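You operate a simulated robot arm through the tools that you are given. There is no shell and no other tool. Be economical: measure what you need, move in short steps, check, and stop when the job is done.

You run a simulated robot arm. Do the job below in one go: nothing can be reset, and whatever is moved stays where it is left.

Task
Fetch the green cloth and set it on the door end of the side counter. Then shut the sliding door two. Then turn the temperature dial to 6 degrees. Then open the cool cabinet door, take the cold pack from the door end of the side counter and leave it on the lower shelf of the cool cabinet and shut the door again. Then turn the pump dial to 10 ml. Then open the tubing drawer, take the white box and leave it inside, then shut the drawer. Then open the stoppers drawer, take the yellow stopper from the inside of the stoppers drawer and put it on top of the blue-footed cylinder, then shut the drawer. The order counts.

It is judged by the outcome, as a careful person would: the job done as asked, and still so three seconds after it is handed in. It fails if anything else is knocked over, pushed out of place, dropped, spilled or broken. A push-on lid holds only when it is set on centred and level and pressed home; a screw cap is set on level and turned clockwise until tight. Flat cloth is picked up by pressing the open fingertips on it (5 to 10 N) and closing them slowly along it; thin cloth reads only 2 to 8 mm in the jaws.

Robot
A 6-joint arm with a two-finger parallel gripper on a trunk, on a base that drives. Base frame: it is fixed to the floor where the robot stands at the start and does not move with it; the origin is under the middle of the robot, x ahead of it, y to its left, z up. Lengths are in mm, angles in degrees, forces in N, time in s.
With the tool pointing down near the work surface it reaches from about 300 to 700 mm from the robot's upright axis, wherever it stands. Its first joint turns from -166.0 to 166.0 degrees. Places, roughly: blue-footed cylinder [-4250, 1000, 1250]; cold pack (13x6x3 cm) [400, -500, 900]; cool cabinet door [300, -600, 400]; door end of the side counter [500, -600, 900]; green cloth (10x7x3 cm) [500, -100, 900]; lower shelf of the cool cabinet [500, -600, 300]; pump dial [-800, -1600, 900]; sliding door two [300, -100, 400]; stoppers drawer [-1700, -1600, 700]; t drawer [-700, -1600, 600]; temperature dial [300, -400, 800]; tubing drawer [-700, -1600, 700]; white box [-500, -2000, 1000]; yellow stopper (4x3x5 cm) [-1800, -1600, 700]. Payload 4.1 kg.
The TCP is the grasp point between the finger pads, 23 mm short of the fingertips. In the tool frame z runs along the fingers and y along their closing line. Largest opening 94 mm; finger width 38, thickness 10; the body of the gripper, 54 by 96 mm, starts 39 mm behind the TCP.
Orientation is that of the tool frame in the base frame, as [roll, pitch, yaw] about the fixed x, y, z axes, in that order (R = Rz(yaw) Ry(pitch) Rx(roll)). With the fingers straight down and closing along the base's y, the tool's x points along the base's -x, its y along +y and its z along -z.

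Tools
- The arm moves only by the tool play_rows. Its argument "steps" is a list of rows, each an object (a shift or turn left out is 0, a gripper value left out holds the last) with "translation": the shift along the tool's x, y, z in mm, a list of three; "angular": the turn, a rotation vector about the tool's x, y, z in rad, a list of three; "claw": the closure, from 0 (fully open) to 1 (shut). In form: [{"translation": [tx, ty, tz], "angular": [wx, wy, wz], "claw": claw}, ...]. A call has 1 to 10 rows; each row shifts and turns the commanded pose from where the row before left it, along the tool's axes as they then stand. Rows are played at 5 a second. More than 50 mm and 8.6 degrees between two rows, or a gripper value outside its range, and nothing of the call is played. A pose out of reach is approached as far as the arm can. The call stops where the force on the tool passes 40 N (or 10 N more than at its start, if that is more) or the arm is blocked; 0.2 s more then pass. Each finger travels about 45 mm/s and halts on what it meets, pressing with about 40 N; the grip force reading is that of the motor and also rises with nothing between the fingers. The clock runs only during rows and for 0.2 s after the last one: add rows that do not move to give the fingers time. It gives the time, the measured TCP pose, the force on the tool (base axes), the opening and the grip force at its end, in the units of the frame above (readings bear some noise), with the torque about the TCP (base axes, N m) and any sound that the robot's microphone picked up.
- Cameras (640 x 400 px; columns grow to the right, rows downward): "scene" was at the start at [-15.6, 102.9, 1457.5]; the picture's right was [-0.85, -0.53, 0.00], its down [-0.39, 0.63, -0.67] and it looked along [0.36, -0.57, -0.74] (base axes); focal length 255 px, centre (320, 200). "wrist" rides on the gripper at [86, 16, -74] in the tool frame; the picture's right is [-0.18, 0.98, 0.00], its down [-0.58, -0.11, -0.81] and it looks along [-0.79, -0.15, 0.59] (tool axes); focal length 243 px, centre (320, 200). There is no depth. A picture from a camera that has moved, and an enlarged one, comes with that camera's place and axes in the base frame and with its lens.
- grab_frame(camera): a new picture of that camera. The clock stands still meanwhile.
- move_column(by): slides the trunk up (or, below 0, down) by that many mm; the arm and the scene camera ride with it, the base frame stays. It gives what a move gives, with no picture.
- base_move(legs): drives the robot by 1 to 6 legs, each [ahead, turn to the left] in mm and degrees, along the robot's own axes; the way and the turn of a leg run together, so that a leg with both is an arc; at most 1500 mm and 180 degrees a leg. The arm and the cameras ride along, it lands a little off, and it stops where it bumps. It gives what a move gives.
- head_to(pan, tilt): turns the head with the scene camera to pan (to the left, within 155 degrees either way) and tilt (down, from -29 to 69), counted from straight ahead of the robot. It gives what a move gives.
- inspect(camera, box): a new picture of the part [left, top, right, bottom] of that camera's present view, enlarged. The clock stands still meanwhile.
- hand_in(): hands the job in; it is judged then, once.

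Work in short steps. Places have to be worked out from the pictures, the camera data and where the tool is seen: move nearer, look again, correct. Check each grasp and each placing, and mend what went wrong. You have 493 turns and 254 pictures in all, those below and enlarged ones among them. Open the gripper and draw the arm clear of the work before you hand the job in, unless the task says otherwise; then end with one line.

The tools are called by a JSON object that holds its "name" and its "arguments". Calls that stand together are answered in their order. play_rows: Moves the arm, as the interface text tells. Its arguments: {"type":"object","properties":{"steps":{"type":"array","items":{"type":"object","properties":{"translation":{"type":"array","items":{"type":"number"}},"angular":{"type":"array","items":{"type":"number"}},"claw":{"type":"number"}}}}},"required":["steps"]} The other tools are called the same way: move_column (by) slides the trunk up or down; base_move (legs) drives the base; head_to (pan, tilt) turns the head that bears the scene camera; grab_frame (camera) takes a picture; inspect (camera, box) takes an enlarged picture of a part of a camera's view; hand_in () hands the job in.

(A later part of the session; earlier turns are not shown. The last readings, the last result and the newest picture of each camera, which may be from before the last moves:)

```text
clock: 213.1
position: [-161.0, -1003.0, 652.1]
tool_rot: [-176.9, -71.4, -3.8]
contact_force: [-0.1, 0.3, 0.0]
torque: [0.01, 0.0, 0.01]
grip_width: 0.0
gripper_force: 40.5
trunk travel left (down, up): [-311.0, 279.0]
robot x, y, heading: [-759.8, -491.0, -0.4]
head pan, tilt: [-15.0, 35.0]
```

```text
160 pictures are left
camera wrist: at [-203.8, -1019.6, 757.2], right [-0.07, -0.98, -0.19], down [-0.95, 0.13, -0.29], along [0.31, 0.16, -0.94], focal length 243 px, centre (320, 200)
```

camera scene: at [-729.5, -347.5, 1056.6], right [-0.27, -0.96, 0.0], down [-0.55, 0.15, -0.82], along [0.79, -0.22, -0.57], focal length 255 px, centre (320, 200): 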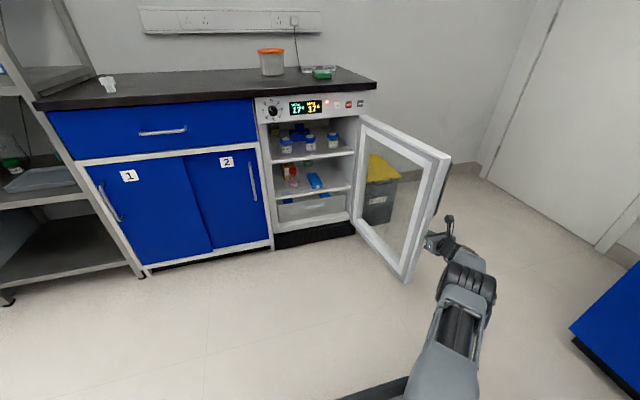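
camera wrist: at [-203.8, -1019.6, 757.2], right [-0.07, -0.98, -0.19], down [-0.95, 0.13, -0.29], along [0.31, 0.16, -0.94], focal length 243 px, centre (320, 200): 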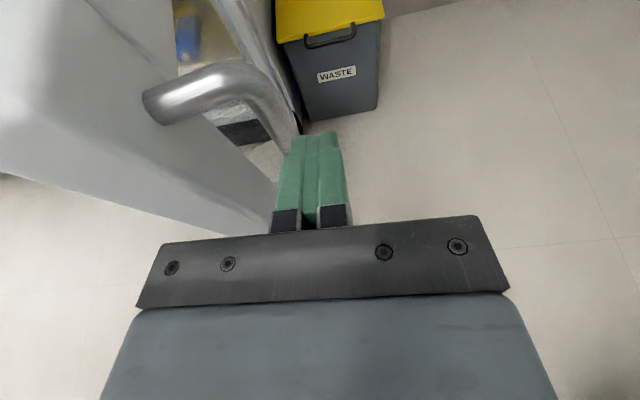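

Above: bar is left of the fingers. Drive 60 mm ahead, then push left.

{"name": "base_move", "arguments": {"legs": [[60, 0]]}}

{"name": "play_rows", "arguments": {"steps": [{"translation": [0, -25, 0]}, {"translation": [0, -25, 0]}, {"translation": [0, -25, 0]}, {"translation": [0, -25, 0]}, {"translation": [0, -25, 0]}]}}

{"name": "grab_frame", "arguments": {"camera": "scene"}}

```text
clock: 214.1
position: [-99.7, -1003.0, 652.5]
tool_rot: [-176.8, -71.4, -3.8]
contact_force: [0.3, 0.5, -0.1]
torque: [0.03, -0.01, 0.0]
grip_width: 0.0
gripper_force: 40.2
trunk travel left (down, up): [-311.0, 279.0]
robot x, y, heading: [-698.1, -493.3, -0.5]
head pan, tilt: [-15.0, 35.0]
```

```text
clock: 214.6
position: [-97.6, -994.1, 656.4]
tool_rot: [-179.3, -72.4, -1.5]
contact_force: [-7.5, -2.1, 9.2]
torque: [0.5, 0.06, 0.45]
grip_width: 0.0
gripper_force: 40.2
out of reach, approached as far as the arm can: row 1
trunk travel left (down, up): [-311.0, 279.0]
robot x, y, heading: [-697.6, -494.4, -1.0]
head pan, tilt: [-15.0, 35.0]
stopped in row 2: the force on the tool passed its limit at 80 N (the readings are from after the stop); the commanded pose is now the measured one
```

```text
159 pictures are left
camera scene: at [-668.9, -348.0, 1362.9], right [-0.28, -0.96, 0.0], down [-0.55, 0.16, -0.82], along [0.79, -0.23, -0.57], focal length 255 px, centre (320, 200)
```

scene: 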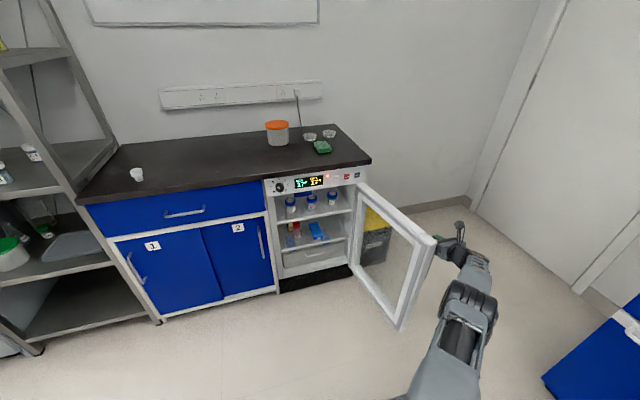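

Impact too abrupt; push gently in 8 mm rows.

{"name": "play_rows", "arguments": {"steps": [{"translation": [0, -6, 0]}, {"translation": [0, -6, 0]}, {"translation": [0, -8, 0]}, {"translation": [0, -8, 0]}, {"translation": [0, -10, 0]}, {"translation": [0, -10, 0]}, {"translation": [0, -10, 0]}]}}

{"name": "grab_frame", "arguments": {"camera": "wrist"}}

```text
clock: 215.4
position: [-103.1, -980.7, 655.8]
tool_rot: [-179.1, -72.4, -2.0]
contact_force: [-10.7, -3.4, 6.6]
torque: [0.4, -0.1, 0.64]
grip_width: 0.0
gripper_force: 40.5
trunk travel left (down, up): [-311.0, 279.0]
robot x, y, heading: [-697.2, -489.6, -1.6]
head pan, tilt: [-15.0, 35.0]
stopped in row 3: the force on the tool passed its limit at 42 N (the readings are from after the stop); the commanded pose is now the measured one
```

```text
158 pictures are left
camera wrist: at [-147.9, -995.3, 761.1], right [-0.08, -0.98, -0.18], down [-0.94, 0.13, -0.31], along [0.33, 0.14, -0.93], focal length 243 px, centre (320, 200)
```

wrist: 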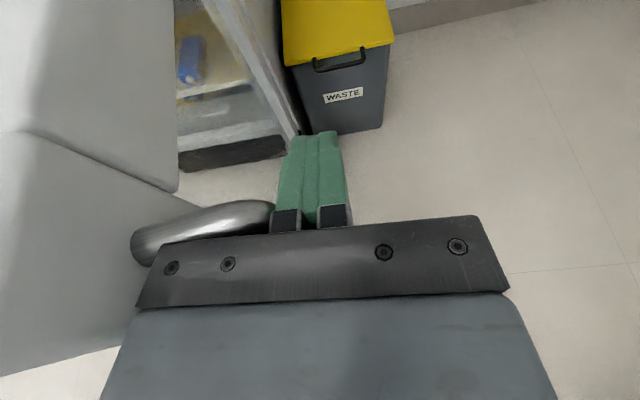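

The body front presses the bar; back 25 mm and push left again.

{"name": "play_rows", "arguments": {"steps": [{"translation": [-4, 6, -12]}, {"translation": [-4, 0, -12]}, {"translation": [0, -8, 0]}, {"translation": [0, -10, 0]}, {"translation": [0, -12, 0]}, {"translation": [0, -12, 0]}, {"translation": [0, -12, 0]}]}}

{"name": "grab_frame", "arguments": {"camera": "wrist"}}

```text
clock: 217.0
position: [-125.8, -930.6, 654.1]
tool_rot: [-179.0, -72.1, -2.1]
contact_force: [-0.3, 0.4, -0.4]
torque: [0.0, -0.01, 0.01]
grip_width: 0.3
gripper_force: 40.0
trunk travel left (down, up): [-311.0, 279.0]
robot x, y, heading: [-700.8, -494.1, -1.2]
head pan, tilt: [-15.0, 35.0]
```

```text
157 pictures are left
camera wrist: at [-171.0, -945.1, 758.7], right [-0.08, -0.98, -0.18], down [-0.94, 0.13, -0.31], along [0.32, 0.15, -0.93], focal length 243 px, centre (320, 200)
```

wrist: 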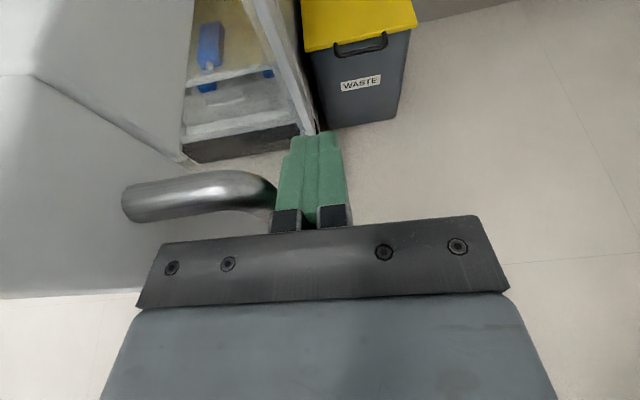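

Door moves freely. Continue pushing left along the arc.

{"name": "play_rows", "arguments": {"steps": [{"translation": [0, -26, -1]}, {"translation": [0, -26, -1]}, {"translation": [0, -26, 0]}, {"translation": [0, -26, 2]}, {"translation": [0, -25, 3]}, {"translation": [0, -25, 3]}, {"translation": [0, -25, 4]}]}}

{"name": "grab_frame", "arguments": {"camera": "wrist"}}

```text
clock: 218.6
position: [-113.6, -750.7, 651.9]
tool_rot: [-179.1, -72.1, -2.0]
contact_force: [0.9, 0.7, -0.3]
torque: [0.02, -0.01, 0.0]
grip_width: 0.1
gripper_force: 40.5
trunk travel left (down, up): [-311.0, 279.0]
robot x, y, heading: [-697.9, -491.2, -1.2]
head pan, tilt: [-15.0, 35.0]
```

```text
156 pictures are left
camera wrist: at [-159.0, -766.3, 757.1], right [-0.08, -0.98, -0.18], down [-0.94, 0.13, -0.31], along [0.32, 0.15, -0.93], focal length 243 px, centre (320, 200)
```

wrist: 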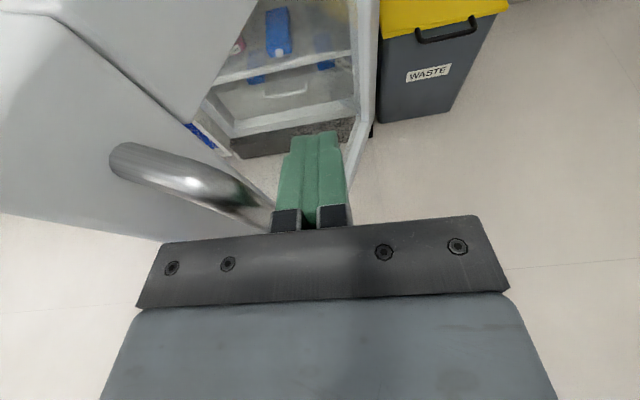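

{"name": "play_rows", "arguments": {"steps": [{"translation": [1, -25, 4]}, {"translation": [1, -25, 5]}, {"translation": [2, -25, 7]}, {"translation": [2, -25, 9]}, {"translation": [3, -25, 10]}, {"translation": [3, -24, 12]}, {"translation": [4, -22, 14]}]}}

{"name": "grab_frame", "arguments": {"camera": "wrist"}}

{"name": "grab_frame", "arguments": {"camera": "scene"}}

```text
clock: 220.2
position: [-45.7, -595.7, 649.6]
tool_rot: [-178.3, -72.0, -2.0]
contact_force: [-0.7, -0.8, 0.5]
torque: [-0.03, 0.02, 0.0]
grip_width: 0.0
gripper_force: 40.1
out of reach, approached as far as the arm can: row 7
trunk travel left (down, up): [-311.0, 279.0]
robot x, y, heading: [-694.3, -494.2, -1.3]
head pan, tilt: [-15.0, 35.0]
```

```text
155 pictures are left
camera wrist: at [-90.5, -612.9, 754.8], right [-0.06, -0.98, -0.18], down [-0.95, 0.12, -0.3], along [0.32, 0.15, -0.93], focal length 243 px, centre (320, 200)
```

wrist: 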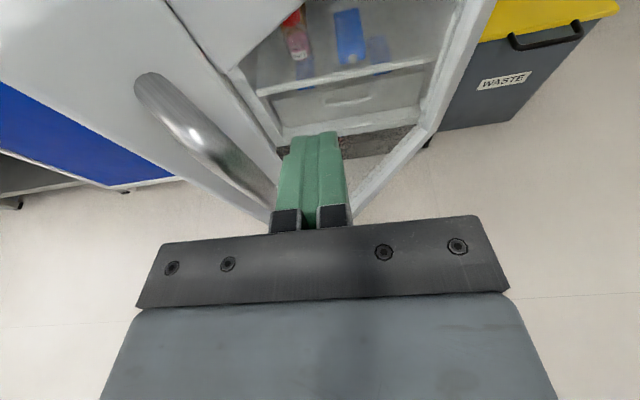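

```text
154 pictures are left
camera scene: at [-667.5, -348.1, 1362.8], right [-0.28, -0.96, 0.0], down [-0.55, 0.16, -0.82], along [0.79, -0.23, -0.57], focal length 255 px, centre (320, 200)
```

scene: 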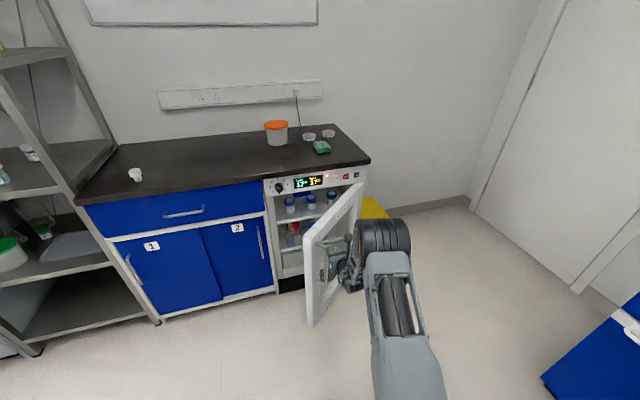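

Door ~46°. Arm is at its left limit; I back off, shift the base 250 mm left, then finish closing.

{"name": "base_move", "arguments": {"legs": [[-150, 0], [0, -89], [-260, 0], [0, 90]]}}

{"name": "grab_frame", "arguments": {"camera": "scene"}}

{"name": "grab_frame", "arguments": {"camera": "wrist"}}

```text
clock: 230.8
position: [-191.0, -303.7, 649.0]
tool_rot: [-178.3, -72.1, 0.6]
contact_force: [1.2, -0.2, 0.1]
torque: [-0.03, -0.01, 0.0]
grip_width: 0.0
gripper_force: 39.7
trunk travel left (down, up): [-311.0, 279.0]
robot x, y, heading: [-845.5, -228.7, 1.7]
head pan, tilt: [-15.0, 35.0]
```

```text
153 pictures are left
camera scene: at [-823.5, -84.5, 1362.8], right [-0.23, -0.97, 0.0], down [-0.56, 0.13, -0.82], along [0.8, -0.19, -0.57], focal length 255 px, centre (320, 200)
```

scene: 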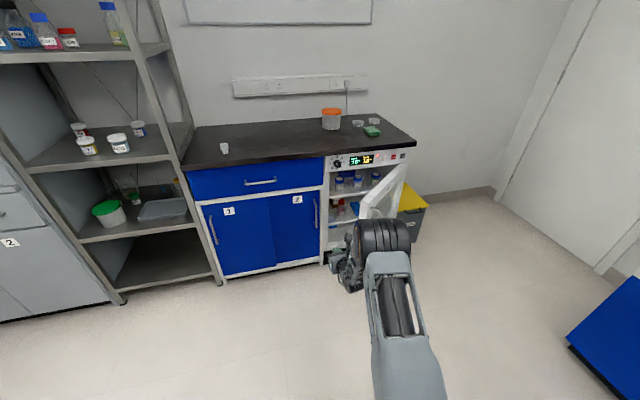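

```text
152 pictures are left
camera wrist: at [-234.6, -321.6, 754.9], right [-0.02, -0.98, -0.18], down [-0.95, 0.07, -0.3], along [0.31, 0.17, -0.93], focal length 243 px, centre (320, 200)
```

wrist: 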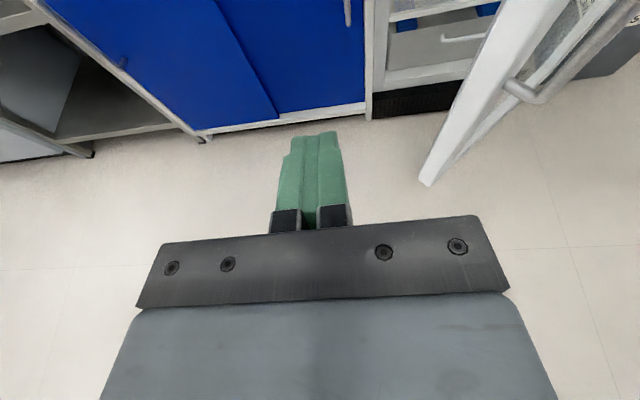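

Door is at ~38°, bar near (-4,-533). I'll grip the bar again from outside and follow the arc closed. First move the arm right/back and orient it.

{"name": "play_rows", "arguments": {"steps": [{"translation": [-4.6, 39.5, -14]}, {"translation": [-4.6, 39.5, -14]}, {"translation": [-4.6, 39.5, -14]}, {"translation": [-4.6, 39.5, -14]}, {"translation": [-4.6, 39.5, -14]}, {"translation": [-4.6, 39.5, -14]}, {"translation": [-4.6, 39.5, -14]}, {"translation": [-4.6, 39.5, -14]}]}}

{"name": "play_rows", "arguments": {"steps": [{"angular": [0, 0.148, 0], "claw": 0.3}, {"angular": [0, 0.148, 0]}, {"angular": [0.122, 0, 0]}, {"angular": [0.122, 0, 0]}, {"angular": [0.122, 0, 0]}, {"angular": [0.122, 0, 0]}, {"angular": [0.122, 0, 0]}]}}

{"name": "base_move", "arguments": {"legs": [[265, 0]]}}

{"name": "grab_frame", "arguments": {"camera": "wrist"}}

```text
clock: 232.6
position: [-296.3, -623.1, 643.8]
tool_rot: [-178.2, -72.0, 0.6]
contact_force: [0.0, 0.0, 0.4]
torque: [0.0, 0.01, 0.02]
grip_width: 0.2
gripper_force: 40.6
trunk travel left (down, up): [-311.0, 279.0]
robot x, y, heading: [-849.8, -231.5, 1.7]
head pan, tilt: [-15.0, 35.0]
```

```text
clock: 234.2
position: [-299.2, -619.7, 648.2]
tool_rot: [-116.3, -88.8, -26.2]
contact_force: [-0.8, 1.4, 0.3]
torque: [0.0, 0.0, 0.0]
grip_width: 65.9
gripper_force: 0.0
out of reach, approached as far as the arm can: row 7
trunk travel left (down, up): [-311.0, 279.0]
robot x, y, heading: [-847.4, -229.8, 1.3]
head pan, tilt: [-15.0, 35.0]
```

```text
clock: 236.1
position: [-29.2, -611.0, 647.9]
tool_rot: [-115.7, -88.9, -26.8]
contact_force: [-0.5, 0.5, -0.4]
torque: [-0.02, 0.01, -0.02]
grip_width: 65.6
gripper_force: 0.1
trunk travel left (down, up): [-311.0, 279.0]
robot x, y, heading: [-578.2, -225.4, 1.6]
head pan, tilt: [-15.0, 35.0]
```

```text
151 pictures are left
camera wrist: at [-77.4, -668.8, 735.3], right [0.59, -0.78, -0.2], down [-0.72, -0.4, -0.57], along [0.37, 0.48, -0.79], focal length 243 px, centre (320, 200)
```

wrist: 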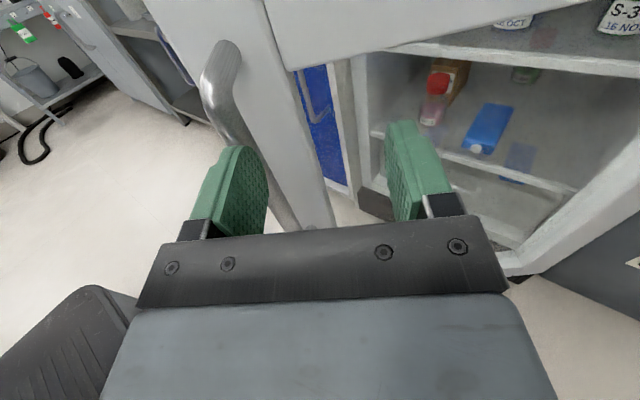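

Bar is 68 mm ahead and 49 mm left in the tool frame. Shift left, then forward, checking.

{"name": "play_rows", "arguments": {"steps": [{"translation": [-20, -25, 0]}, {"translation": [-20, -24, 0]}, {"translation": [0, 0, 20]}, {}]}}

{"name": "grab_frame", "arguments": {"camera": "wrist"}}

```text
clock: 237.1
position: [-44.1, -558.0, 609.1]
tool_rot: [-116.2, -88.9, -26.4]
contact_force: [0.2, -0.9, -0.8]
torque: [-0.02, 0.01, -0.02]
grip_width: 65.9
gripper_force: 0.0
trunk travel left (down, up): [-311.0, 279.0]
robot x, y, heading: [-582.2, -221.2, 1.7]
head pan, tilt: [-15.0, 35.0]
```

```text
150 pictures are left
camera wrist: at [-92.3, -616.6, 696.5], right [0.59, -0.78, -0.2], down [-0.72, -0.4, -0.57], along [0.37, 0.48, -0.79], focal length 243 px, centre (320, 200)
```

wrist: 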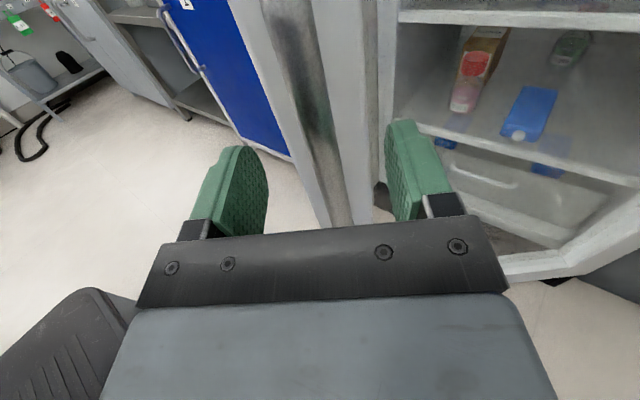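

Centered. Forward 46 mm and close on the bar.

{"name": "play_rows", "arguments": {"steps": [{"translation": [0, 0, 23]}, {"translation": [0, 0, 22]}, {}, {"claw": 0.5}, {"claw": 0.7}, {"claw": 0.9}, {"claw": 1.0}, {}, {}]}}

```text
clock: 238.7
position: [-13.1, -525.0, 608.5]
tool_rot: [-102.0, -88.9, -39.3]
contact_force: [-38.1, 39.0, 14.6]
torque: [-0.23, -0.94, -0.16]
grip_width: 47.0
gripper_force: 44.4
trunk travel left (down, up): [-311.0, 279.0]
robot x, y, heading: [-580.9, -223.4, 1.7]
head pan, tilt: [-15.0, 35.0]
stopped in row 8: the force on the tool passed its limit at 50 N (the readings are from after the stop); the commanded pose is now the measured one
```

Only the left finger touches: shift the tool left 12 mm and close.

{"name": "play_rows", "arguments": {"steps": [{"translation": [0, -6, 0], "claw": 0.5}, {"translation": [0, -6, 0]}, {}, {"claw": 0.7}, {"claw": 0.9}, {"claw": 1.0}, {}]}}

{"name": "grab_frame", "arguments": {"camera": "wrist"}}

```text
clock: 240.3
position: [-16.0, -523.2, 607.6]
tool_rot: [-116.9, -89.0, -25.5]
contact_force: [19.6, -15.4, -4.0]
torque: [-1.83, -0.85, 1.59]
grip_width: 42.2
gripper_force: 45.3
trunk travel left (down, up): [-311.0, 279.0]
robot x, y, heading: [-581.7, -223.7, 1.7]
head pan, tilt: [-15.0, 35.0]
```

```text
149 pictures are left
camera wrist: at [-64.2, -581.3, 694.7], right [0.6, -0.78, -0.2], down [-0.71, -0.4, -0.57], along [0.36, 0.49, -0.8], focal length 243 px, centre (320, 200)
```

wrist: 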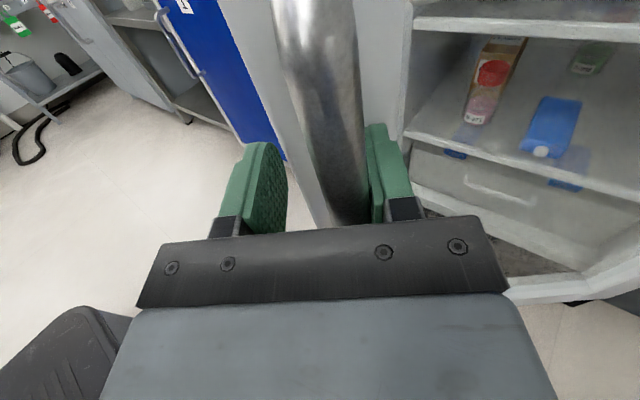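

Now the right finger touches: shift right ~11 mm, then close.

{"name": "play_rows", "arguments": {"steps": [{"claw": 0.45}, {"translation": [0, 11, 0]}, {}, {"claw": 0.7}, {"claw": 0.9}, {"claw": 1.0}, {}, {}]}}

```text
clock: 241.8
position: [-13.6, -521.4, 606.7]
tool_rot: [-102.1, -88.4, -38.9]
contact_force: [-27.5, 29.1, 11.0]
torque: [-0.09, -0.8, -0.39]
grip_width: 41.1
gripper_force: 32.5
trunk travel left (down, up): [-311.0, 279.0]
robot x, y, heading: [-580.8, -223.0, 1.9]
head pan, tilt: [-15.0, 35.0]
stopped in row 7: the force on the tool passed its limit at 43 N (the readings are from after the stop); the commanded pose is now the measured one
```

{"name": "grab_frame", "arguments": {"camera": "wrist"}}

{"name": "inspect", "arguments": {"camera": "scene", "box": [300, 120, 480, 300]}}

```text
148 pictures are left
camera wrist: at [-61.0, -581.9, 693.9], right [0.61, -0.76, -0.21], down [-0.71, -0.41, -0.57], along [0.35, 0.5, -0.79], focal length 243 px, centre (320, 200)
```

wrist: 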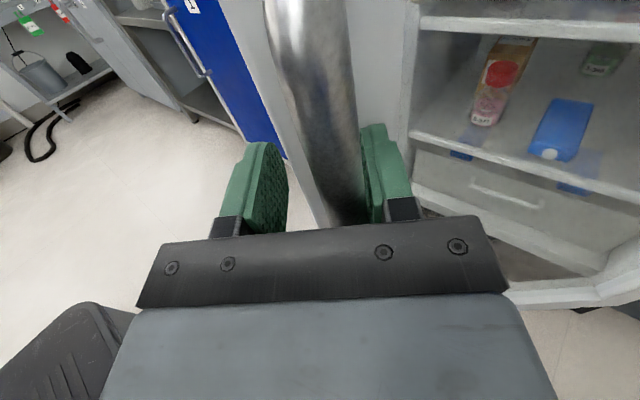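

```text
2.22 times, centred on (390, 210) of scene
camera zoom: at [-561.0, -74.3, 1362.8], right [-0.23, -0.97, 0.0], down [-0.56, 0.13, -0.82], along [0.8, -0.19, -0.57], focal length 566 px, centre (164, 178)
```

zoom: 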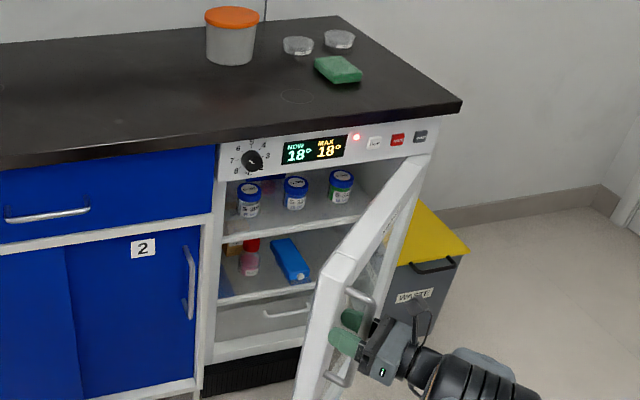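

I'll not grip; with the bar loosely between the fingers I just push forward along the arc so fingertips push the door shut.

{"name": "play_rows", "arguments": {"steps": [{"claw": 0.4}, {}, {"translation": [0, -2.5, 18.4], "angular": [-0.0436, 0, 0]}, {"translation": [0, -2.5, 18.4], "angular": [-0.0436, 0, 0]}, {"translation": [0, -2.5, 18.4], "angular": [-0.0436, 0, 0]}, {"translation": [0, -2.5, 18.4], "angular": [-0.0436, 0, 0]}]}}

{"name": "grab_frame", "arguments": {"camera": "wrist"}}

```text
clock: 243.2
position: [41.1, -476.7, 605.1]
tool_rot: [-118.8, -88.6, -33.0]
contact_force: [-0.1, -1.0, 0.1]
torque: [0.01, 0.0, -0.01]
grip_width: 56.6
gripper_force: 0.0
trunk travel left (down, up): [-311.0, 279.0]
robot x, y, heading: [-581.3, -223.9, 1.8]
head pan, tilt: [-15.0, 35.0]
```

```text
146 pictures are left
camera wrist: at [-15.0, -526.8, 692.7], right [0.46, -0.86, -0.21], down [-0.77, -0.28, -0.57], along [0.43, 0.42, -0.8], focal length 243 px, centre (320, 200)
```

wrist: 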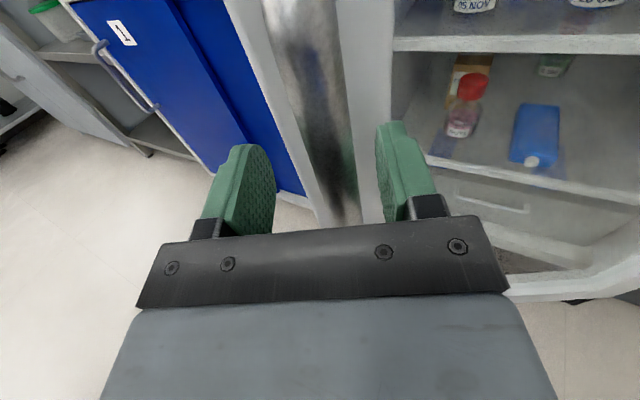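

Door follows. Continue.

{"name": "play_rows", "arguments": {"steps": [{"translation": [0, -2.5, 18.4], "angular": [-0.0436, 0, 0]}, {"translation": [0, -2.5, 18.4], "angular": [-0.0436, 0, 0]}, {"translation": [0, -2.5, 18.4], "angular": [-0.0436, 0, 0]}, {"translation": [0, -2.5, 18.4], "angular": [-0.0436, 0, 0]}, {"translation": [0, -2.5, 18.4], "angular": [-0.0436, 0, 0]}]}}

{"name": "grab_frame", "arguments": {"camera": "wrist"}}

```text
clock: 244.4
position: [122.2, -430.5, 604.2]
tool_rot: [-131.4, -88.5, -32.9]
contact_force: [0.2, -0.7, 0.1]
torque: [0.01, 0.0, 0.0]
grip_width: 56.7
gripper_force: 0.1
trunk travel left (down, up): [-311.0, 279.0]
robot x, y, heading: [-579.4, -221.0, 2.2]
head pan, tilt: [-15.0, 35.0]
```

```text
145 pictures are left
camera wrist: at [56.5, -466.5, 692.1], right [0.26, -0.94, -0.2], down [-0.82, -0.11, -0.56], along [0.51, 0.31, -0.8], focal length 243 px, centre (320, 200)
```

wrist: 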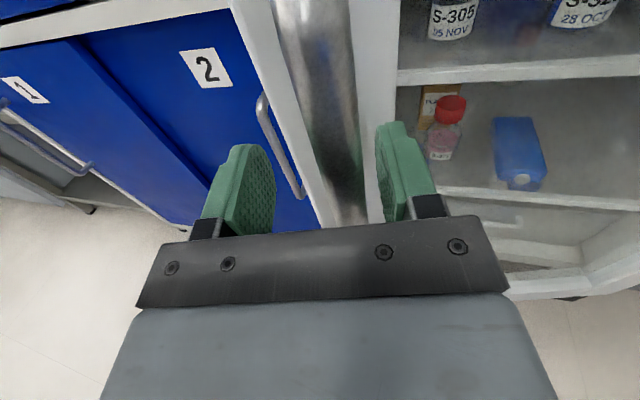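

{"name": "play_rows", "arguments": {"steps": [{"translation": [0, -1, 18.4], "angular": [-0.0436, 0, 0], "claw": 0.5}, {"translation": [0, -1, 18.4], "angular": [-0.0436, 0, 0]}, {"translation": [0, -1, 18.4], "angular": [-0.0436, 0, 0]}, {"translation": [0, -1, 18.4], "angular": [-0.0436, 0, 0]}, {"translation": [0, 0, 15], "angular": [-0.0436, 0, 0]}]}}

{"name": "grab_frame", "arguments": {"camera": "wrist"}}

```text
clock: 245.6
position: [209.1, -406.4, 602.3]
tool_rot: [-142.9, -88.5, -33.9]
contact_force: [-0.1, 0.4, -0.6]
torque: [-0.01, 0.02, 0.04]
grip_width: 46.9
gripper_force: 0.0
trunk travel left (down, up): [-311.0, 279.0]
robot x, y, heading: [-580.7, -224.6, 1.6]
head pan, tilt: [-15.0, 35.0]
```

```text
144 pictures are left
camera wrist: at [136.8, -428.4, 690.2], right [0.05, -0.98, -0.2], down [-0.82, 0.07, -0.56], along [0.56, 0.19, -0.8], focal length 243 px, centre (320, 200)
```

wrist: 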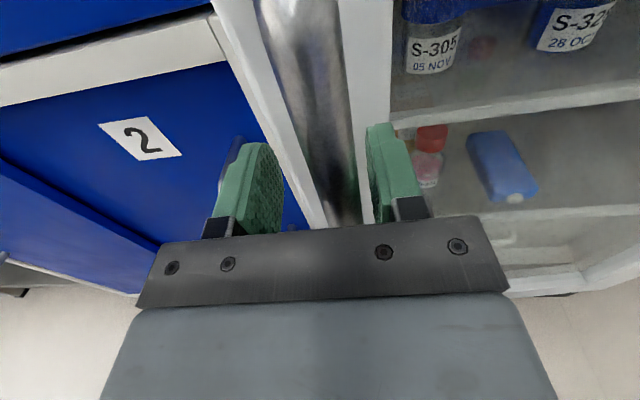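

Nearly shut. Push straight forward until resistance.

{"name": "play_rows", "arguments": {"steps": [{"translation": [0, 0, 12]}, {"translation": [0, 0, 12]}, {"translation": [0, 0, 10]}, {"translation": [0, 0, 8]}, {"translation": [0, 0, 6]}, {"translation": [0, 0, 6]}, {"translation": [0, 0, 5]}, {"translation": [0, 0, 5]}]}}

{"name": "grab_frame", "arguments": {"camera": "wrist"}}

{"name": "inspect", "arguments": {"camera": "scene", "box": [300, 120, 480, 300]}}

```text
clock: 247.4
position: [225.3, -404.1, 619.9]
tool_rot: [-143.7, -88.4, -33.0]
contact_force: [1.3, 1.0, 0.4]
torque: [-0.01, -0.01, 0.0]
grip_width: 47.0
gripper_force: 0.2
out of reach, approached as far as the arm can: row 1, 2, 3, 4, 5, 6, 7, 8
trunk travel left (down, up): [-311.0, 279.0]
robot x, y, heading: [-581.6, -220.1, 1.6]
head pan, tilt: [-15.0, 35.0]
```

```text
143 pictures are left
camera wrist: at [152.8, -424.9, 708.0], right [0.05, -0.98, -0.2], down [-0.82, 0.07, -0.56], along [0.56, 0.19, -0.8], focal length 243 px, centre (320, 200)
```

wrist: 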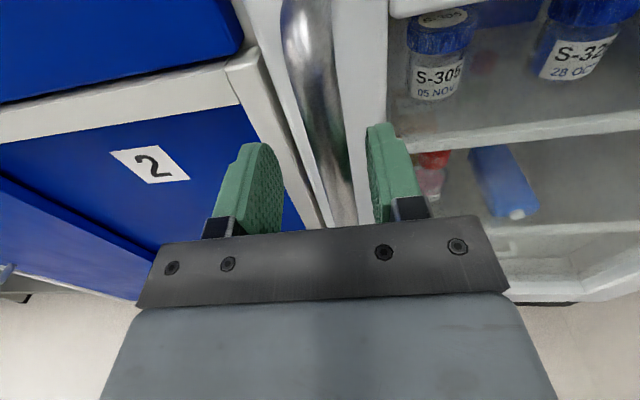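

```text
2.22 times, centred on (390, 210) of scene
camera zoom: at [-557.0, -77.0, 1362.8], right [-0.23, -0.97, 0.0], down [-0.56, 0.13, -0.82], along [0.8, -0.19, -0.57], focal length 566 px, centre (164, 178)
```

zoom: 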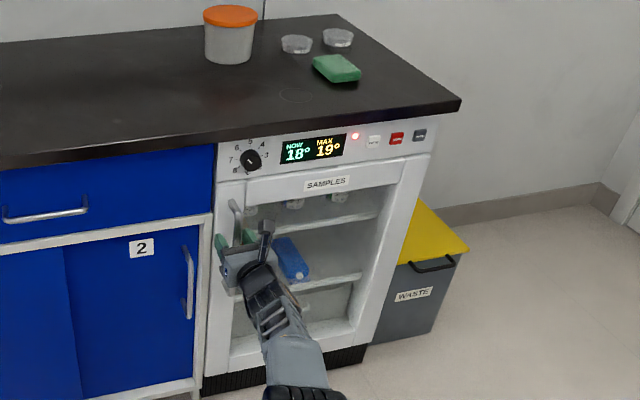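

NOW dropped to 18 (cooling), the door seems closed; drive the base 40 mm forward to press it firmly home.

{"name": "base_move", "arguments": {"legs": [[45, 0]]}}

{"name": "inspect", "arguments": {"camera": "scene", "box": [300, 100, 480, 280]}}

```text
clock: 248.3
position: [252.6, -406.5, 619.9]
tool_rot: [-138.9, -88.8, -38.0]
contact_force: [-24.0, 7.8, 5.8]
torque: [-0.32, -0.6, -0.49]
grip_width: 43.4
gripper_force: 0.0
trunk travel left (down, up): [-311.0, 279.0]
robot x, y, heading: [-548.8, -224.4, 1.6]
head pan, tilt: [-15.0, 35.0]
stopped in leg 1: the force on the tool passed its limit at 126 N (the readings are from after the stop); the commanded pose is now the measured one
```

```text
2.22 times, centred on (390, 190) of scene
camera zoom: at [-527.6, -75.2, 1362.7], right [-0.23, -0.97, 0.0], down [-0.56, 0.13, -0.82], along [0.8, -0.19, -0.57], focal length 566 px, centre (164, 222)
```

zoom: 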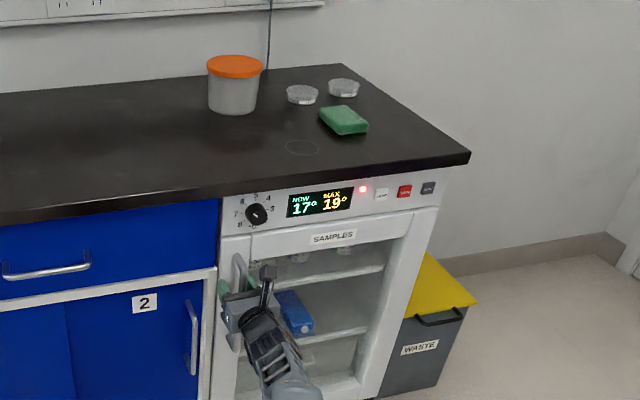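

Door shut and cooling. Back out, then check the dial and door.

{"name": "base_move", "arguments": {"legs": [[-200, 0]]}}

{"name": "inspect", "arguments": {"camera": "scene", "box": [320, 130, 440, 270]}}

{"name": "inspect", "arguments": {"camera": "scene", "box": [320, 140, 380, 180]}}

```text
clock: 249.9
position: [55.1, -414.1, 616.6]
tool_rot: [-141.8, -88.6, -35.3]
contact_force: [0.5, -0.4, -0.9]
torque: [0.03, 0.0, -0.01]
grip_width: 47.2
gripper_force: 0.0
trunk travel left (down, up): [-311.0, 279.0]
robot x, y, heading: [-743.5, -227.2, 1.2]
head pan, tilt: [-15.0, 35.0]
```

```text
2.86 times, centred on (380, 200) of scene
camera zoom: at [-723.1, -81.6, 1362.8], right [-0.23, -0.97, 0.0], down [-0.56, 0.13, -0.82], along [0.8, -0.19, -0.57], focal length 728 px, centre (149, 200)
```

zoom: 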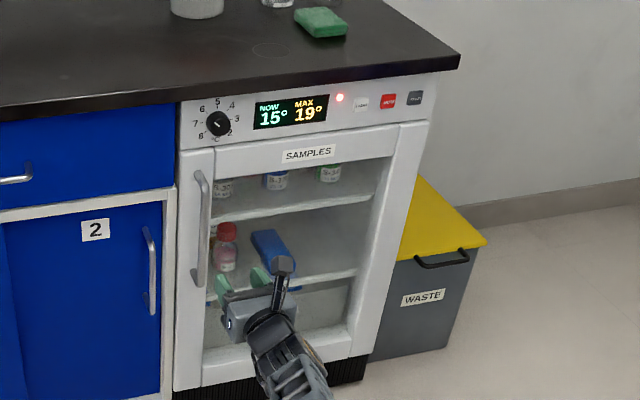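

```text
10.00 times, centred on (350, 160) of scene
camera zoom: at [-723.1, -81.6, 1362.8], right [-0.23, -0.97, 0.0], down [-0.56, 0.13, -0.82], along [0.8, -0.19, -0.57], focal length 2547 px, centre (20, 600)
```

zoom: 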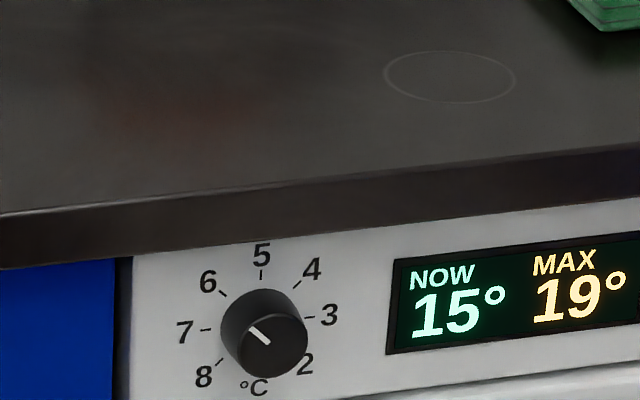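

Dial at 6, all good there. Retract the arm, raise the trunk and turn to the other counter.

{"name": "play_rows", "arguments": {"steps": [{"translation": [0, 0, -46]}, {"translation": [0, 0, -46]}, {"translation": [0, 0, -46]}, {"translation": [0, 0, -46]}, {"translation": [0, 0, -46]}, {"translation": [0, 0, -46]}]}}

{"name": "move_column", "arguments": {"by": 270}}

{"name": "base_move", "arguments": {"legs": [[0, -90], [500, 0]]}}

{"name": "head_to", "arguments": {"pan": 0, "tilt": 40}}

{"name": "grab_frame", "arguments": {"camera": "scene"}}

```text
clock: 251.3
position: [-223.0, -428.2, 623.7]
tool_rot: [-142.0, -88.7, -35.1]
contact_force: [0.3, 0.5, -0.6]
torque: [0.02, 0.01, 0.0]
grip_width: 47.3
gripper_force: 0.1
trunk travel left (down, up): [-311.0, 279.0]
robot x, y, heading: [-747.5, -222.1, 1.5]
head pan, tilt: [-15.0, 35.0]
```

```text
clock: 254.0
position: [-222.0, -428.5, 892.8]
tool_rot: [-141.6, -88.5, -35.5]
contact_force: [-0.5, -0.3, -0.2]
torque: [-0.01, 0.01, 0.02]
grip_width: 47.1
gripper_force: 0.1
trunk travel left (down, up): [-581.0, 9.0]
robot x, y, heading: [-746.5, -230.6, 1.1]
head pan, tilt: [-15.0, 35.0]
```

```text
clock: 260.7
position: [-908.4, -1252.0, 893.0]
tool_rot: [-141.8, -88.5, -123.6]
contact_force: [0.5, 0.4, -0.9]
torque: [0.02, 0.02, -0.01]
grip_width: 46.9
gripper_force: 0.0
trunk travel left (down, up): [-581.0, 9.0]
robot x, y, heading: [-720.8, -720.1, -86.7]
head pan, tilt: [-15.0, 35.0]
```

```text
clock: 261.5
position: [-907.6, -1252.3, 893.0]
tool_rot: [-141.7, -88.7, -123.8]
contact_force: [0.3, -0.9, 0.3]
torque: [-0.02, -0.01, 0.01]
grip_width: 46.9
gripper_force: 0.2
trunk travel left (down, up): [-581.0, 9.0]
robot x, y, heading: [-719.2, -722.8, -86.8]
head pan, tilt: [0.0, 40.0]
```

```text
138 pictures are left
camera scene: at [-551.0, -736.1, 1625.2], right [-1.0, -0.05, 0.0], down [-0.03, 0.64, -0.77], along [0.04, -0.77, -0.64], focal length 255 px, centre (320, 200)
```

scene: 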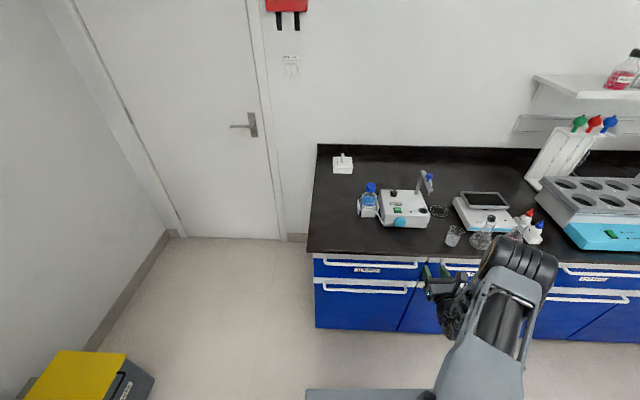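

{"name": "inspect", "arguments": {"camera": "scene", "box": [300, 130, 480, 260]}}

{"name": "inspect", "arguments": {"camera": "scene", "box": [300, 240, 640, 340]}}

```text
3.08 times, centred on (390, 195) of scene
camera zoom: at [-551.0, -736.1, 1625.2], right [-1.0, -0.05, 0.0], down [-0.03, 0.64, -0.77], along [0.04, -0.77, -0.64], focal length 784 px, centre (105, 215)
```

zoom: 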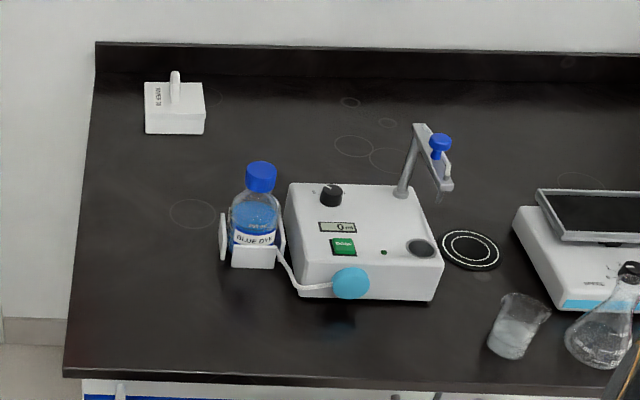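

```text
1.88 times, centred on (470, 290) of scene
camera zoom: at [-551.0, -736.1, 1625.2], right [-1.0, -0.05, 0.0], down [-0.03, 0.64, -0.77], along [0.04, -0.77, -0.64], focal length 479 px, centre (38, 31)
```

zoom: 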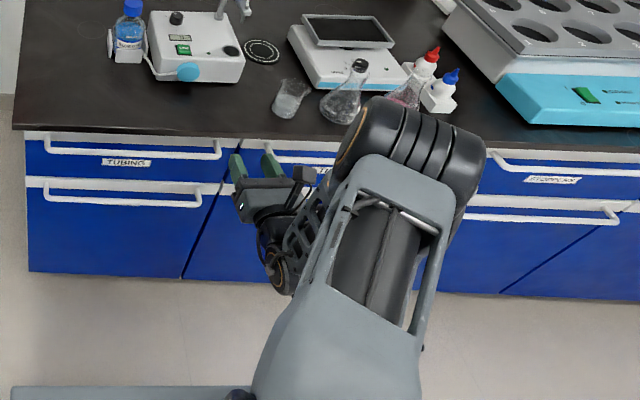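

Pump knob on top of the device near (-806,-1566). Counter front edge is y≈-1320. I turn the tool downward first and raise it.

{"name": "play_rows", "arguments": {"steps": [{"translation": [0, 0, -40], "angular": [0, -0.149, 0], "claw": 0}, {"angular": [0, -0.149, 0]}, {"angular": [0, -0.149, 0]}, {"angular": [0, -0.149, 0]}, {"angular": [0, -0.149, 0]}, {"angular": [0, -0.149, 0]}, {"angular": [0, -0.149, 0]}, {"angular": [0, -0.149, 0]}, {"angular": [0, -0.149, 0]}, {"angular": [0, -0.149, 0]}]}}

{"name": "play_rows", "arguments": {"steps": [{"angular": [0, -0.055, 0]}, {"translation": [0, 0, -48]}, {"translation": [0, 0, -48]}, {"translation": [0, 0, -48]}, {"translation": [0, 0, -48]}, {"translation": [0, 0, -48]}]}}

```text
clock: 263.7
position: [-911.6, -1212.3, 893.8]
tool_rot: [-179.1, -3.4, -85.5]
contact_force: [0.4, -0.2, -0.5]
torque: [0.01, 0.0, 0.05]
grip_width: 94.0
gripper_force: 0.0
trunk travel left (down, up): [-581.0, 9.0]
robot x, y, heading: [-721.3, -721.0, -86.7]
head pan, tilt: [0.0, 40.0]
```

```text
clock: 265.1
position: [-915.4, -1210.3, 1135.3]
tool_rot: [-179.1, -0.3, -85.5]
contact_force: [-0.3, -0.5, 0.6]
torque: [0.03, 0.0, 0.02]
grip_width: 94.0
gripper_force: 0.1
trunk travel left (down, up): [-581.0, 9.0]
robot x, y, heading: [-723.9, -722.4, -86.9]
head pan, tilt: [0.0, 40.0]
```

{"name": "base_move", "arguments": {"legs": [[240, 0]]}}

{"name": "head_to", "arguments": {"pan": 5, "tilt": 55}}

{"name": "grab_frame", "arguments": {"camera": "scene"}}

{"name": "grab_frame", "arguments": {"camera": "wrist"}}

```text
clock: 266.9
position: [-903.8, -1450.7, 1134.5]
tool_rot: [-179.1, -0.3, -85.5]
contact_force: [-0.2, -0.5, -0.2]
torque: [0.0, 0.01, 0.02]
grip_width: 94.1
gripper_force: 0.0
trunk travel left (down, up): [-581.0, 9.0]
robot x, y, heading: [-706.1, -960.0, -86.9]
head pan, tilt: [0.0, 40.0]
```

```text
clock: 267.6
position: [-902.3, -1450.8, 1135.7]
tool_rot: [-179.1, -0.2, -85.4]
contact_force: [0.5, 0.9, 0.1]
torque: [-0.02, 0.0, -0.03]
grip_width: 94.1
gripper_force: 0.0
trunk travel left (down, up): [-581.0, 9.0]
robot x, y, heading: [-707.5, -959.0, -86.9]
head pan, tilt: [5.0, 55.0]
```

```text
135 pictures are left
camera scene: at [-532.4, -962.4, 1604.6], right [-0.99, -0.14, 0.0], down [-0.11, 0.81, -0.57], along [0.08, -0.57, -0.82], focal length 255 px, centre (320, 200)
```

scene: 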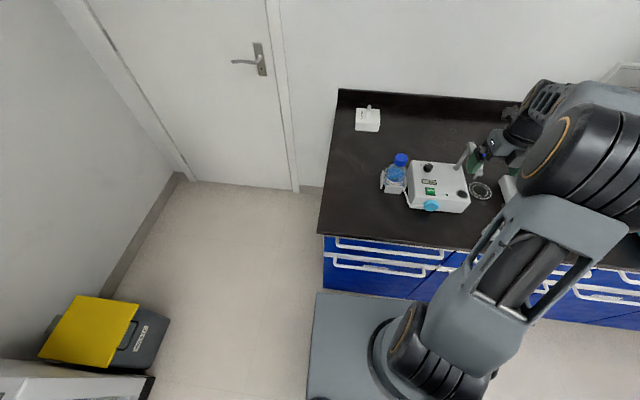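

```text
134 pictures are left
camera wrist: at [-914.2, -1537.3, 1209.9], right [-0.99, 0.11, -0.02], down [0.05, 0.59, 0.8], along [0.1, 0.8, -0.59], focal length 243 px, centre (320, 200)
```

wrist: 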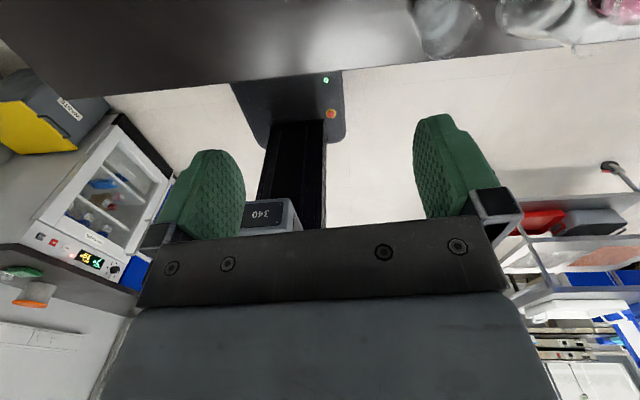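

{"name": "inspect", "arguments": {"camera": "scene", "box": [395, 145, 485, 225]}}

{"name": "inspect", "arguments": {"camera": "scene", "box": [410, 155, 450, 195]}}

```text
5.00 times, centred on (440, 185) of scene
camera zoom: at [-532.4, -962.4, 1604.6], right [-0.99, -0.14, 0.0], down [-0.11, 0.81, -0.57], along [0.08, -0.57, -0.82], focal length 1273 px, centre (-280, 275)
```

zoom: 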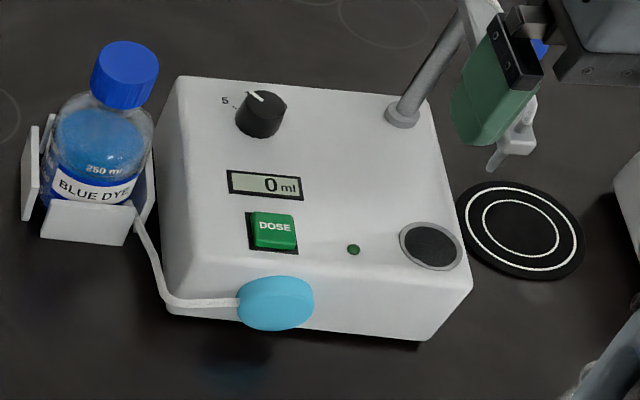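

```text
10.00 times, centred on (430, 175) of scene
camera zoom: at [-532.4, -962.4, 1604.6], right [-0.99, -0.14, 0.0], down [-0.11, 0.81, -0.57], along [0.08, -0.57, -0.82], focal length 2547 px, centre (-780, 450)
```

zoom: 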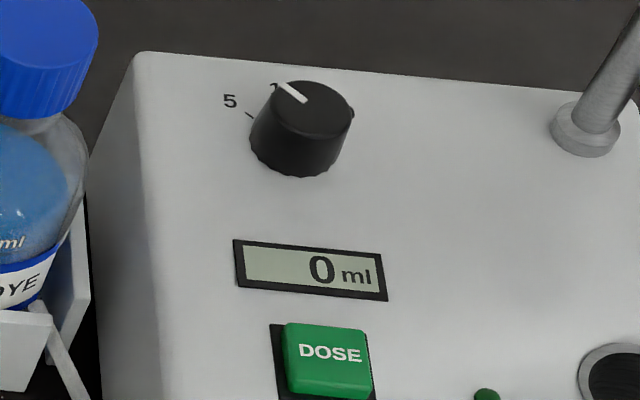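

Knob top is near (-819,-1610,953); other labels are hidden behind it. I move the wrist camera over it to read the scale.

{"name": "base_move", "arguments": {"legs": [[40, 0]]}}

{"name": "play_rows", "arguments": {"steps": [{"translation": [36, -18, 0]}, {"translation": [36, -18, 0]}, {"translation": [36, -18, 0]}, {"translation": [36, -18, 0]}]}}

{"name": "grab_frame", "arguments": {"camera": "wrist"}}

{"name": "grab_frame", "arguments": {"camera": "scene"}}

```text
clock: 268.5
position: [-901.5, -1491.6, 1134.8]
tool_rot: [-179.1, -0.3, -85.5]
contact_force: [-0.2, -0.6, -0.4]
torque: [-0.01, -0.02, 0.02]
grip_width: 94.1
gripper_force: 0.0
trunk travel left (down, up): [-581.0, 9.0]
robot x, y, heading: [-705.6, -1003.0, -86.7]
head pan, tilt: [5.0, 55.0]
```

```text
clock: 269.5
position: [-817.8, -1630.0, 1137.8]
tool_rot: [-179.1, -0.4, -85.5]
contact_force: [-0.3, -0.2, 0.3]
torque: [-0.02, 0.01, 0.03]
grip_width: 94.0
gripper_force: 0.0
trunk travel left (down, up): [-581.0, 9.0]
robot x, y, heading: [-705.1, -998.3, -87.0]
head pan, tilt: [5.0, 55.0]
```

```text
131 pictures are left
camera wrist: at [-829.3, -1716.5, 1212.8], right [-0.99, 0.11, -0.02], down [0.05, 0.59, 0.81], along [0.1, 0.8, -0.59], focal length 243 px, centre (320, 200)
```

wrist: 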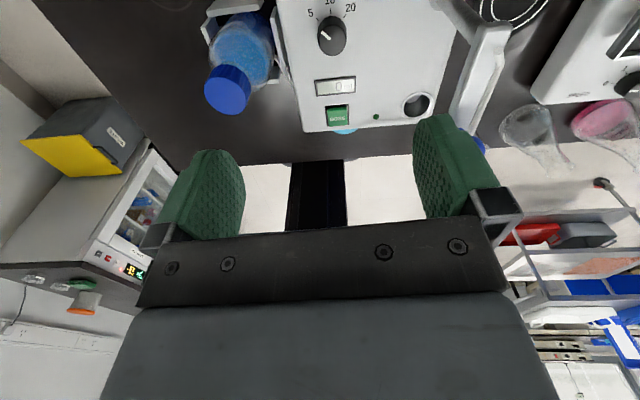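

```text
130 pictures are left
camera scene: at [-529.9, -1003.4, 1604.5], right [-0.99, -0.14, 0.0], down [-0.12, 0.81, -0.57], along [0.08, -0.57, -0.82], focal length 255 px, centre (320, 200)
```

scene: 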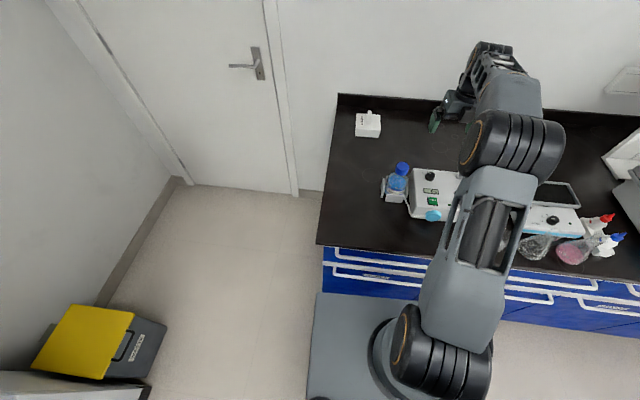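

{"name": "inspect", "arguments": {"camera": "wrist", "box": [280, 0, 400, 70]}}

{"name": "inspect", "arguments": {"camera": "scene", "box": [410, 160, 450, 190]}}

```text
5.33 times, centred on (340, 35) of wrist
camera zoom: at [-829.3, -1716.5, 1212.8], right [-0.99, 0.11, -0.02], down [0.05, 0.59, 0.81], along [0.1, 0.8, -0.59], focal length 1294 px, centre (213, 1080)
```

zoom: 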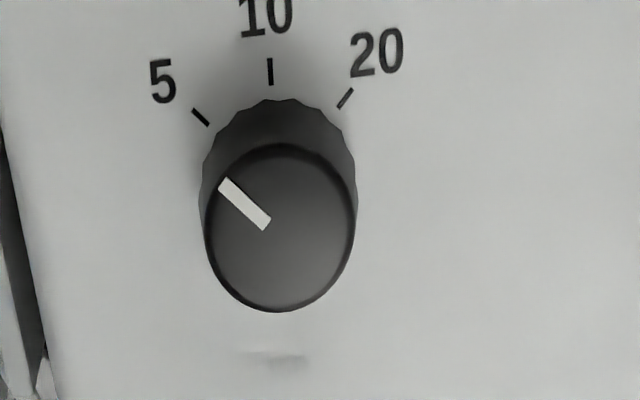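

```text
13.33 times, centred on (430, 175) of scene
camera zoom: at [-529.9, -1003.4, 1604.5], right [-0.99, -0.14, 0.0], down [-0.12, 0.81, -0.57], along [0.08, -0.57, -0.82], focal length 3396 px, centre (-1147, 533)
```

zoom: 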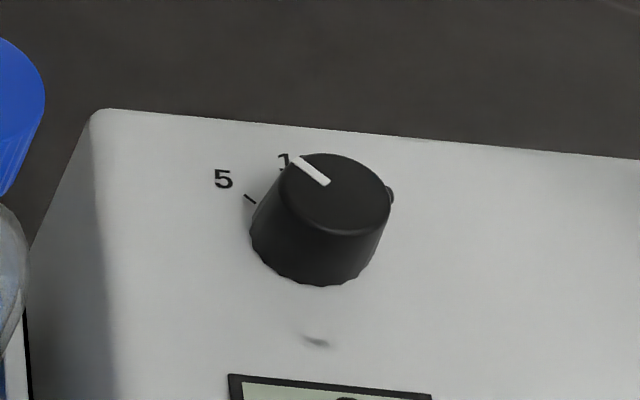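

Pointer is at 5; 10 is ~45° clockwise (about +tool z). I test in the air whether the wrist can turn +45° from here.

{"name": "play_rows", "arguments": {"steps": [{"angular": [0, 0, 0.131]}, {"angular": [0, 0, 0.131]}, {"angular": [0, 0, 0.131]}, {"angular": [0, 0, 0.131]}, {"angular": [0, 0, 0.131]}, {"angular": [0, 0, 0.131]}]}}

```text
clock: 270.9
position: [-832.5, -1624.7, 1137.7]
tool_rot: [-178.7, -0.1, -96.1]
contact_force: [-0.7, -0.3, -1.1]
torque: [0.01, -0.03, -0.01]
grip_width: 93.8
gripper_force: 0.0
out of reach, approached as far as the arm can: row 2, 3, 4, 5, 6
trunk travel left (down, up): [-581.0, 9.0]
robot x, y, heading: [-711.0, -998.8, -86.6]
head pan, tilt: [5.0, 55.0]
```

Limit is yaw ≈ -96. I pre-turn to yaw ≈ -50 so that +45° remains available, and centre over the knob.

{"name": "play_rows", "arguments": {"steps": [{"angular": [0, 0, -0.134]}, {"angular": [0, 0, -0.134]}, {"angular": [0, 0, -0.134]}, {"angular": [0, 0, -0.134]}, {"angular": [0, 0, -0.134]}, {"angular": [0, 0, -0.134]}, {"claw": 0.35}]}}

{"name": "grab_frame", "arguments": {"camera": "wrist"}}

```text
clock: 272.5
position: [-832.9, -1624.2, 1136.1]
tool_rot: [-179.2, -1.1, -50.0]
contact_force: [-0.6, 0.5, -0.9]
torque: [-0.01, 0.03, -0.01]
grip_width: 60.9
gripper_force: 0.1
trunk travel left (down, up): [-581.0, 9.0]
robot x, y, heading: [-706.0, -1000.8, -86.7]
head pan, tilt: [5.0, 55.0]
```

```text
127 pictures are left
camera wrist: at [-790.9, -1700.2, 1212.5], right [-0.87, -0.49, -0.02], down [-0.31, 0.52, 0.8], along [-0.38, 0.7, -0.6], focal length 243 px, centre (320, 200)
```

wrist: 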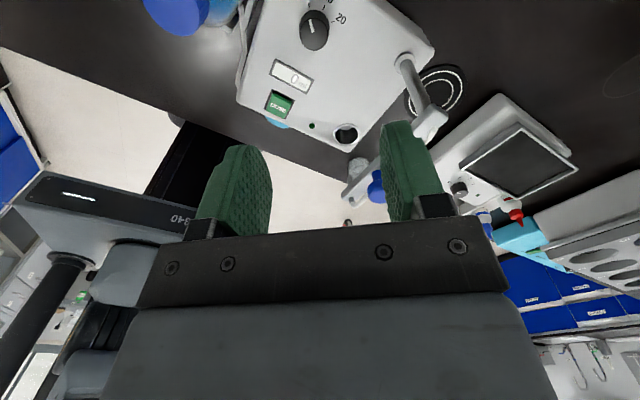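

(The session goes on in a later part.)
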